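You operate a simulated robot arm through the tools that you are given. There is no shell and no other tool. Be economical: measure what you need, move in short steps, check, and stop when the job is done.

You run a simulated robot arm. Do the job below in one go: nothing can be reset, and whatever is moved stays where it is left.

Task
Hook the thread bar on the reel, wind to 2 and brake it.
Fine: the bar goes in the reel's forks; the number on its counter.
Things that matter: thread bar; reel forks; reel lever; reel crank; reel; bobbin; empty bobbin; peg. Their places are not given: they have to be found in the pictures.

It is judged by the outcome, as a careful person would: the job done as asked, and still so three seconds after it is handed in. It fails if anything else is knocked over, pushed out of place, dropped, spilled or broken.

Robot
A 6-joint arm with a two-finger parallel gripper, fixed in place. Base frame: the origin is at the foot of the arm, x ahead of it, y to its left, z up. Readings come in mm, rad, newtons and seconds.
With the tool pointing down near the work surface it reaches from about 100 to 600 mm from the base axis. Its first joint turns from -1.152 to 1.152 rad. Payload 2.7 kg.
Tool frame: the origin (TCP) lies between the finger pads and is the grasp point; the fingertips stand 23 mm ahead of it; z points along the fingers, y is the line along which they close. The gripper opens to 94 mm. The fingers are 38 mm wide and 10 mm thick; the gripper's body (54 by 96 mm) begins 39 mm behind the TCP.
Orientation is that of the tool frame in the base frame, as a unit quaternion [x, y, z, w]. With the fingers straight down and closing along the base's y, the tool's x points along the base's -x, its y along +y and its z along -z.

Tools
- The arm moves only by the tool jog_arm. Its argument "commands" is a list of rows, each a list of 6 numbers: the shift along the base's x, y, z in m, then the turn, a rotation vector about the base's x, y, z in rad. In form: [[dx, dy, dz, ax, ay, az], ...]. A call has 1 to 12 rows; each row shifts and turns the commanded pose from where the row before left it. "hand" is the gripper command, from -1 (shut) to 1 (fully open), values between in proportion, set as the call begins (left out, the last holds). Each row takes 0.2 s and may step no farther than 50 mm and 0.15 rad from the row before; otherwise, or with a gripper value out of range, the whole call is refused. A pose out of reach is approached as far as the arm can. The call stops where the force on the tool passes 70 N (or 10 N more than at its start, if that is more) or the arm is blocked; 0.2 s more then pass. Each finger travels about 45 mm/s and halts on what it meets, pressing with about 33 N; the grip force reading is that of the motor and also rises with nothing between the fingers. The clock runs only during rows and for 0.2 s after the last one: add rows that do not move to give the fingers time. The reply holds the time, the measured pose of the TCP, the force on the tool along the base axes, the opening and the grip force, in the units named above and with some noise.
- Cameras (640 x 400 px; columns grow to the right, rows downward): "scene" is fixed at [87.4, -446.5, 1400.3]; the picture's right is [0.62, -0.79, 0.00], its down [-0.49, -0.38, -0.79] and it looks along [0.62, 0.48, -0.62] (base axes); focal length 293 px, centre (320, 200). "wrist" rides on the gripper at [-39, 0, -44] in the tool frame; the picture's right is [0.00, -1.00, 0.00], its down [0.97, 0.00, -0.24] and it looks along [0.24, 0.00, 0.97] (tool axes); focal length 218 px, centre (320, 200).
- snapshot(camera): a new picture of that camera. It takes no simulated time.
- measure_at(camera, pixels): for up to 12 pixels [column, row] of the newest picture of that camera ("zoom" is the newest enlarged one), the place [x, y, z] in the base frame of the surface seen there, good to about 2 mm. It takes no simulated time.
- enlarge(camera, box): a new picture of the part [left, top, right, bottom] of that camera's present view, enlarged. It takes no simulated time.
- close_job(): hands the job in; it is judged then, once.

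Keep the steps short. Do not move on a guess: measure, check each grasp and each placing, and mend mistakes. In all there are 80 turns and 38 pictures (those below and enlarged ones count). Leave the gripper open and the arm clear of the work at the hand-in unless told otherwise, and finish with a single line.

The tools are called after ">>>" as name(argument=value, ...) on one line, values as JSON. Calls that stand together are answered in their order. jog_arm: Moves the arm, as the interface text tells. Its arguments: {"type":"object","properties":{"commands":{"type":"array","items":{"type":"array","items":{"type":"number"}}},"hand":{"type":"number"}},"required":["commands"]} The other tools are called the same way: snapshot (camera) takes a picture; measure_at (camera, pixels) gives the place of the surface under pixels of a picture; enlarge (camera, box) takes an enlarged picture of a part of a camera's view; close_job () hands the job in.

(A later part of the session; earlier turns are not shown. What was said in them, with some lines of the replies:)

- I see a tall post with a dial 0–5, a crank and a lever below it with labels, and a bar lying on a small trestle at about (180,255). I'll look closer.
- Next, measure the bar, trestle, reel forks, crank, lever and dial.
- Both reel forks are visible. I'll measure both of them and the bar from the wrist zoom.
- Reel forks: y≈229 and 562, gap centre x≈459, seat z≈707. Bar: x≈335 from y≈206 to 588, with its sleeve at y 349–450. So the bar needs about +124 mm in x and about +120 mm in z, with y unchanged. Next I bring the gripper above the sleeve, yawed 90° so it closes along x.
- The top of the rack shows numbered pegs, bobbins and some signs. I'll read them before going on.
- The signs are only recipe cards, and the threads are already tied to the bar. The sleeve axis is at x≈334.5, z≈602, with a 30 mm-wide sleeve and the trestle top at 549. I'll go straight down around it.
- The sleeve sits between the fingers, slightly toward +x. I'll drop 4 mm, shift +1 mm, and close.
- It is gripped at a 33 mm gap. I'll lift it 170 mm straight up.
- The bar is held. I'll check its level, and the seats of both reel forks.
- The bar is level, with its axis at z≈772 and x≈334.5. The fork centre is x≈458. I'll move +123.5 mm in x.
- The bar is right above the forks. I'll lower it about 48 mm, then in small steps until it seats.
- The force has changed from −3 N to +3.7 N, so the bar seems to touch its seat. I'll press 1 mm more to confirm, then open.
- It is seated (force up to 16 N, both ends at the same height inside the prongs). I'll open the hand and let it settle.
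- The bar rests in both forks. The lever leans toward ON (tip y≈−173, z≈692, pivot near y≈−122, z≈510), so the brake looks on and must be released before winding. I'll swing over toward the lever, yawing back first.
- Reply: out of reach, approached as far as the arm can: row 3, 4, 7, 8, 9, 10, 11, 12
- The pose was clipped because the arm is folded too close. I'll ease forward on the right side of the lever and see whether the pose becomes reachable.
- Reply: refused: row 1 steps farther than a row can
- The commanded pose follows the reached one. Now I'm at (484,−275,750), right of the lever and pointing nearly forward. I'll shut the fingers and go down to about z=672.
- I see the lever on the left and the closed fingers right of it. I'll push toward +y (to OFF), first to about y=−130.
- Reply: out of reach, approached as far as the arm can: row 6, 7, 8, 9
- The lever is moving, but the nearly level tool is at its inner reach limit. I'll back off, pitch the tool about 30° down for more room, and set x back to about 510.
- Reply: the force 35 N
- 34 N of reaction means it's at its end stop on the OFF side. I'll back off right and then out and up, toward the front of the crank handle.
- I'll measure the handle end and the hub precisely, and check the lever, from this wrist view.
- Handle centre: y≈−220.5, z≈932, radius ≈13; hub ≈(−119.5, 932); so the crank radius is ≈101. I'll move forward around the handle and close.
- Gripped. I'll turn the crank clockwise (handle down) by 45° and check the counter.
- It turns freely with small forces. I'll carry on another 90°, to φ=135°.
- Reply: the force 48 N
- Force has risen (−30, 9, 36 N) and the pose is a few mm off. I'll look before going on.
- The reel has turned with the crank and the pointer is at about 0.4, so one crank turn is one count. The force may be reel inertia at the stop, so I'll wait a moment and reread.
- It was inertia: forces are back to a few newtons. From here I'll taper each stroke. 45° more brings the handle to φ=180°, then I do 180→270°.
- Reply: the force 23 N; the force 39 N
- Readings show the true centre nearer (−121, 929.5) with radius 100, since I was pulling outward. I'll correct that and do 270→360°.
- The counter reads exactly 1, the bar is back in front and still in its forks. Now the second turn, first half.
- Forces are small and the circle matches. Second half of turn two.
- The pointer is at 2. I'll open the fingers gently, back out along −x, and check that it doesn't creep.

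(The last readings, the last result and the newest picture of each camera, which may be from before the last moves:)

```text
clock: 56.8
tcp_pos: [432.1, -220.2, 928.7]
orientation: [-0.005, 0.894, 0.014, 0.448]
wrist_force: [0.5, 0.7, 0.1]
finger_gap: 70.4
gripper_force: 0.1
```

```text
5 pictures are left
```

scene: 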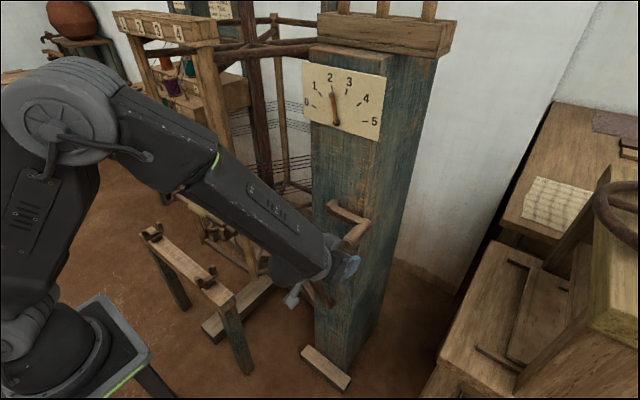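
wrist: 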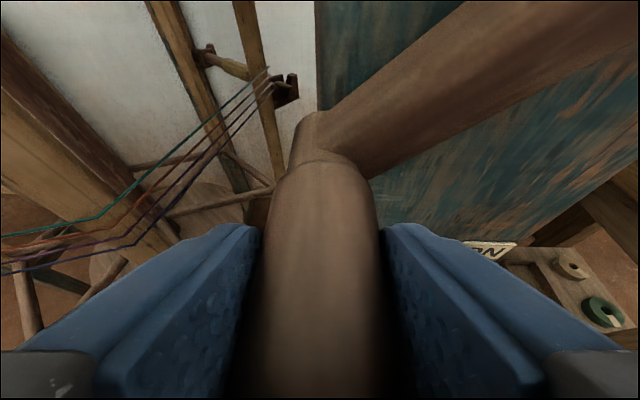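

It holds at 2 with no creep. Now to brake: the lever leans to OFF (tip y≈−75). I'll go to its left side with shut fingers and a bit more downward pitch.

>>> jog_arm(commands=[[-0.005, 0.038, -0.026, 0, 0.075, 0], [0, 0.038, -0.026, 0, 0.075, 0], [0, 0.038, -0.026, 0, 0.075, 0], [0, 0.04, -0.026, 0, 0.075, 0], [0, 0.041, -0.024, 0, 0, 0], [0.01, 0, -0.04, 0, 0, 0], [0.02, 0, -0.04, 0, 0, 0], [0.02, 0, -0.03, 0, 0, 0], [0, 0, 0, 0, 0, 0]], hand=-1)

>>> snapshot(camera="wrist")

```text
clock: 58.8
tcp_pos: [476.7, -25.2, 689.7]
orientation: [-0.003, 0.951, 0.014, 0.31]
wrist_force: [0.7, 0.0, 1.3]
finger_gap: 0.0
gripper_force: 33.3
```

```text
4 pictures are left
```

wrist: 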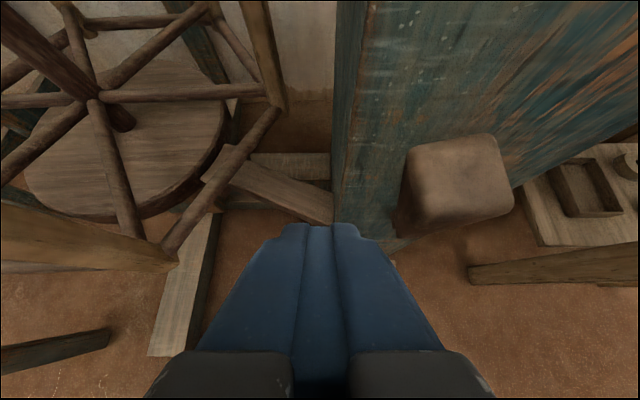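

>>> measure_at(camera="wrist", pixels=[[410, 170], [460, 150], [500, 170], [455, 210], [420, 205], [400, 215]])

>>> jog_arm(commands=[[0.013, 0, 0, 0, 0, 0], [0.013, 0, 0, 0, 0, 0], [0.012, 0, -0.004, 0, 0, 0], [0, 0, 0, 0, 0, 0]])

```text
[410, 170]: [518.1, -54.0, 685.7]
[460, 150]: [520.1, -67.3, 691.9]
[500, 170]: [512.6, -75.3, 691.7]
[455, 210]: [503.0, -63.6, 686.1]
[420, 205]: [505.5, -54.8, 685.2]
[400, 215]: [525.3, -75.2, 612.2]
```

```text
clock: 59.8
tcp_pos: [515.4, -23.6, 687.5]
orientation: [-0.003, 0.951, 0.014, 0.31]
wrist_force: [0.5, 1.2, 0.4]
finger_gap: 0.0
gripper_force: 32.6
```

The lever's left face is at y≈−54 and my fingers at −24. I'll push toward −y (ON).

>>> jog_arm(commands=[[0, -0.012, 0, 0, 0, 0], [0, -0.012, 0, 0, 0, 0], [0, -0.012, 0, 0, 0, 0], [0, -0.012, 0, 0, 0, 0], [0, -0.012, 0, 0, 0, 0], [0, -0.012, 0, 0, 0, 0], [0, -0.012, 0, 0, 0, 0], [0, -0.012, 0, 0, 0, 0], [0, -0.012, 0, 0, 0, 0], [0, -0.01, 0, 0, 0, 0], [0, -0.008, 0, 0, 0, 0], [0, 0, 0, 0, 0, 0]])

```text
clock: 62.4
tcp_pos: [514.3, -144.8, 686.4]
orientation: [-0.008, 0.95, 0.019, 0.31]
wrist_force: [-7.7, 40.8, 12.2]
finger_gap: 0.0
gripper_force: 33.2
```

41 N of reaction means it's at the ON stop. I'll back off left, withdraw, open the hand, and check.

>>> jog_arm(commands=[[0, 0.02, 0, 0, 0, 0], [0, 0.03, 0, 0, 0, 0], [0, 0.03, 0, 0, 0, 0], [-0.03, 0.02, 0.02, 0, 0, 0], [-0.03, 0.02, 0.03, 0, 0, 0], [-0.03, 0.02, 0.03, 0, 0, 0], [-0.03, 0, 0.03, 0, 0, 0], [-0.03, 0, 0.03, 0, 0, 0], [0, 0, 0.04, 0, 0, 0], [0, 0, 0, 0, 0, 0]])

>>> jog_arm(commands=[[0, 0, 0, 0, 0, 0], [0, 0, 0, 0, 0, 0], [0, 0, 0, 0, 0, 0], [0, 0, 0, 0, 0, 0], [0, 0, 0, 0, 0, 0]], hand=1)

>>> enlarge(camera="scene", box=[290, 60, 430, 320])

>>> snapshot(camera="scene")

```text
clock: 64.6
tcp_pos: [370.1, -14.1, 871.1]
orientation: [-0.003, 0.95, 0.015, 0.31]
wrist_force: [0.1, 0.5, 0.0]
finger_gap: 0.1
gripper_force: 32.9
out of reach, approached as far as the arm can: row 6, 7
```

```text
clock: 65.8
tcp_pos: [370.9, -14.1, 870.9]
orientation: [-0.003, 0.951, 0.014, 0.31]
wrist_force: [-1.1, 0.4, 0.1]
finger_gap: 94.3
gripper_force: 0.1
```

```text
1.54 times, centred on (360, 190) of scene
```

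zoom: 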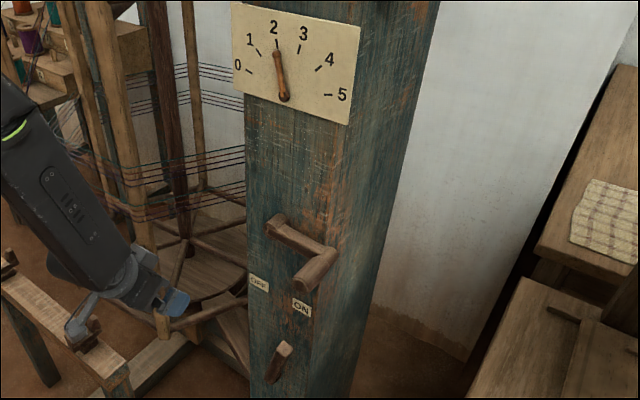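

```text
2 pictures are left
```

scene: 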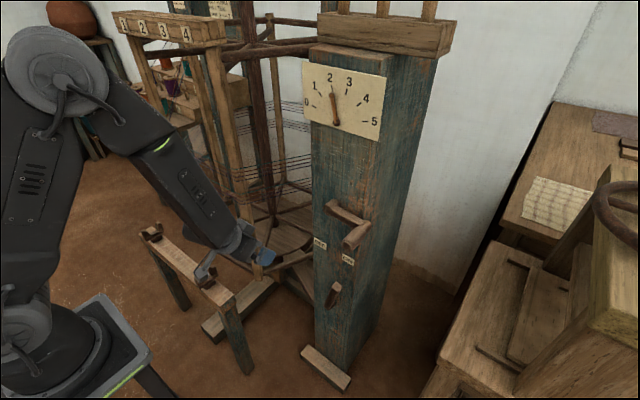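

The counter is at 2 and the lever is back at ON. I'll move the arm clear and check the bar.

>>> jog_arm(commands=[[-0.005, -0.02, 0.04, 0, 0, 0], [-0.005, -0.02, 0.04, 0, 0, 0], [-0.005, -0.02, 0.04, 0, 0, 0], [-0.005, -0.02, 0.04, 0, 0, 0], [0, -0.02, 0.04, 0, 0, 0], [0, 0, 0.04, 0, 0, 0], [0, 0, 0.04, 0, 0, 0], [0, 0, 0, 0, 0, 0]])

>>> enlarge(camera="scene", box=[130, 60, 390, 310])

```text
clock: 67.6
tcp_pos: [352.0, -114.7, 1151.5]
orientation: [-0.003, 0.951, 0.014, 0.31]
wrist_force: [0.5, 0.1, 0.2]
finger_gap: 94.1
gripper_force: 0.1
```

```text
1.60 times, centred on (260, 185) of scene
```

zoom: 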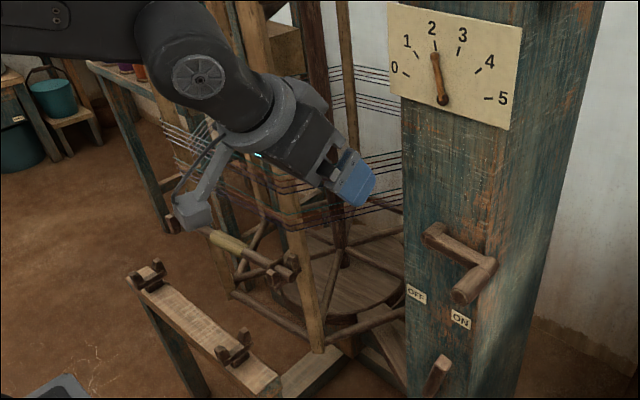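

The bar is in its forks, the pointer is at 2, the lever is at ON, the hand is open and the arm is clear. I'll hand in.

>>> close_job()

```text
The job is handed in.
```

The thread bar is hooked in the reel's forks, the reel is wound to 2 on its counter, and the brake lever is at ON.
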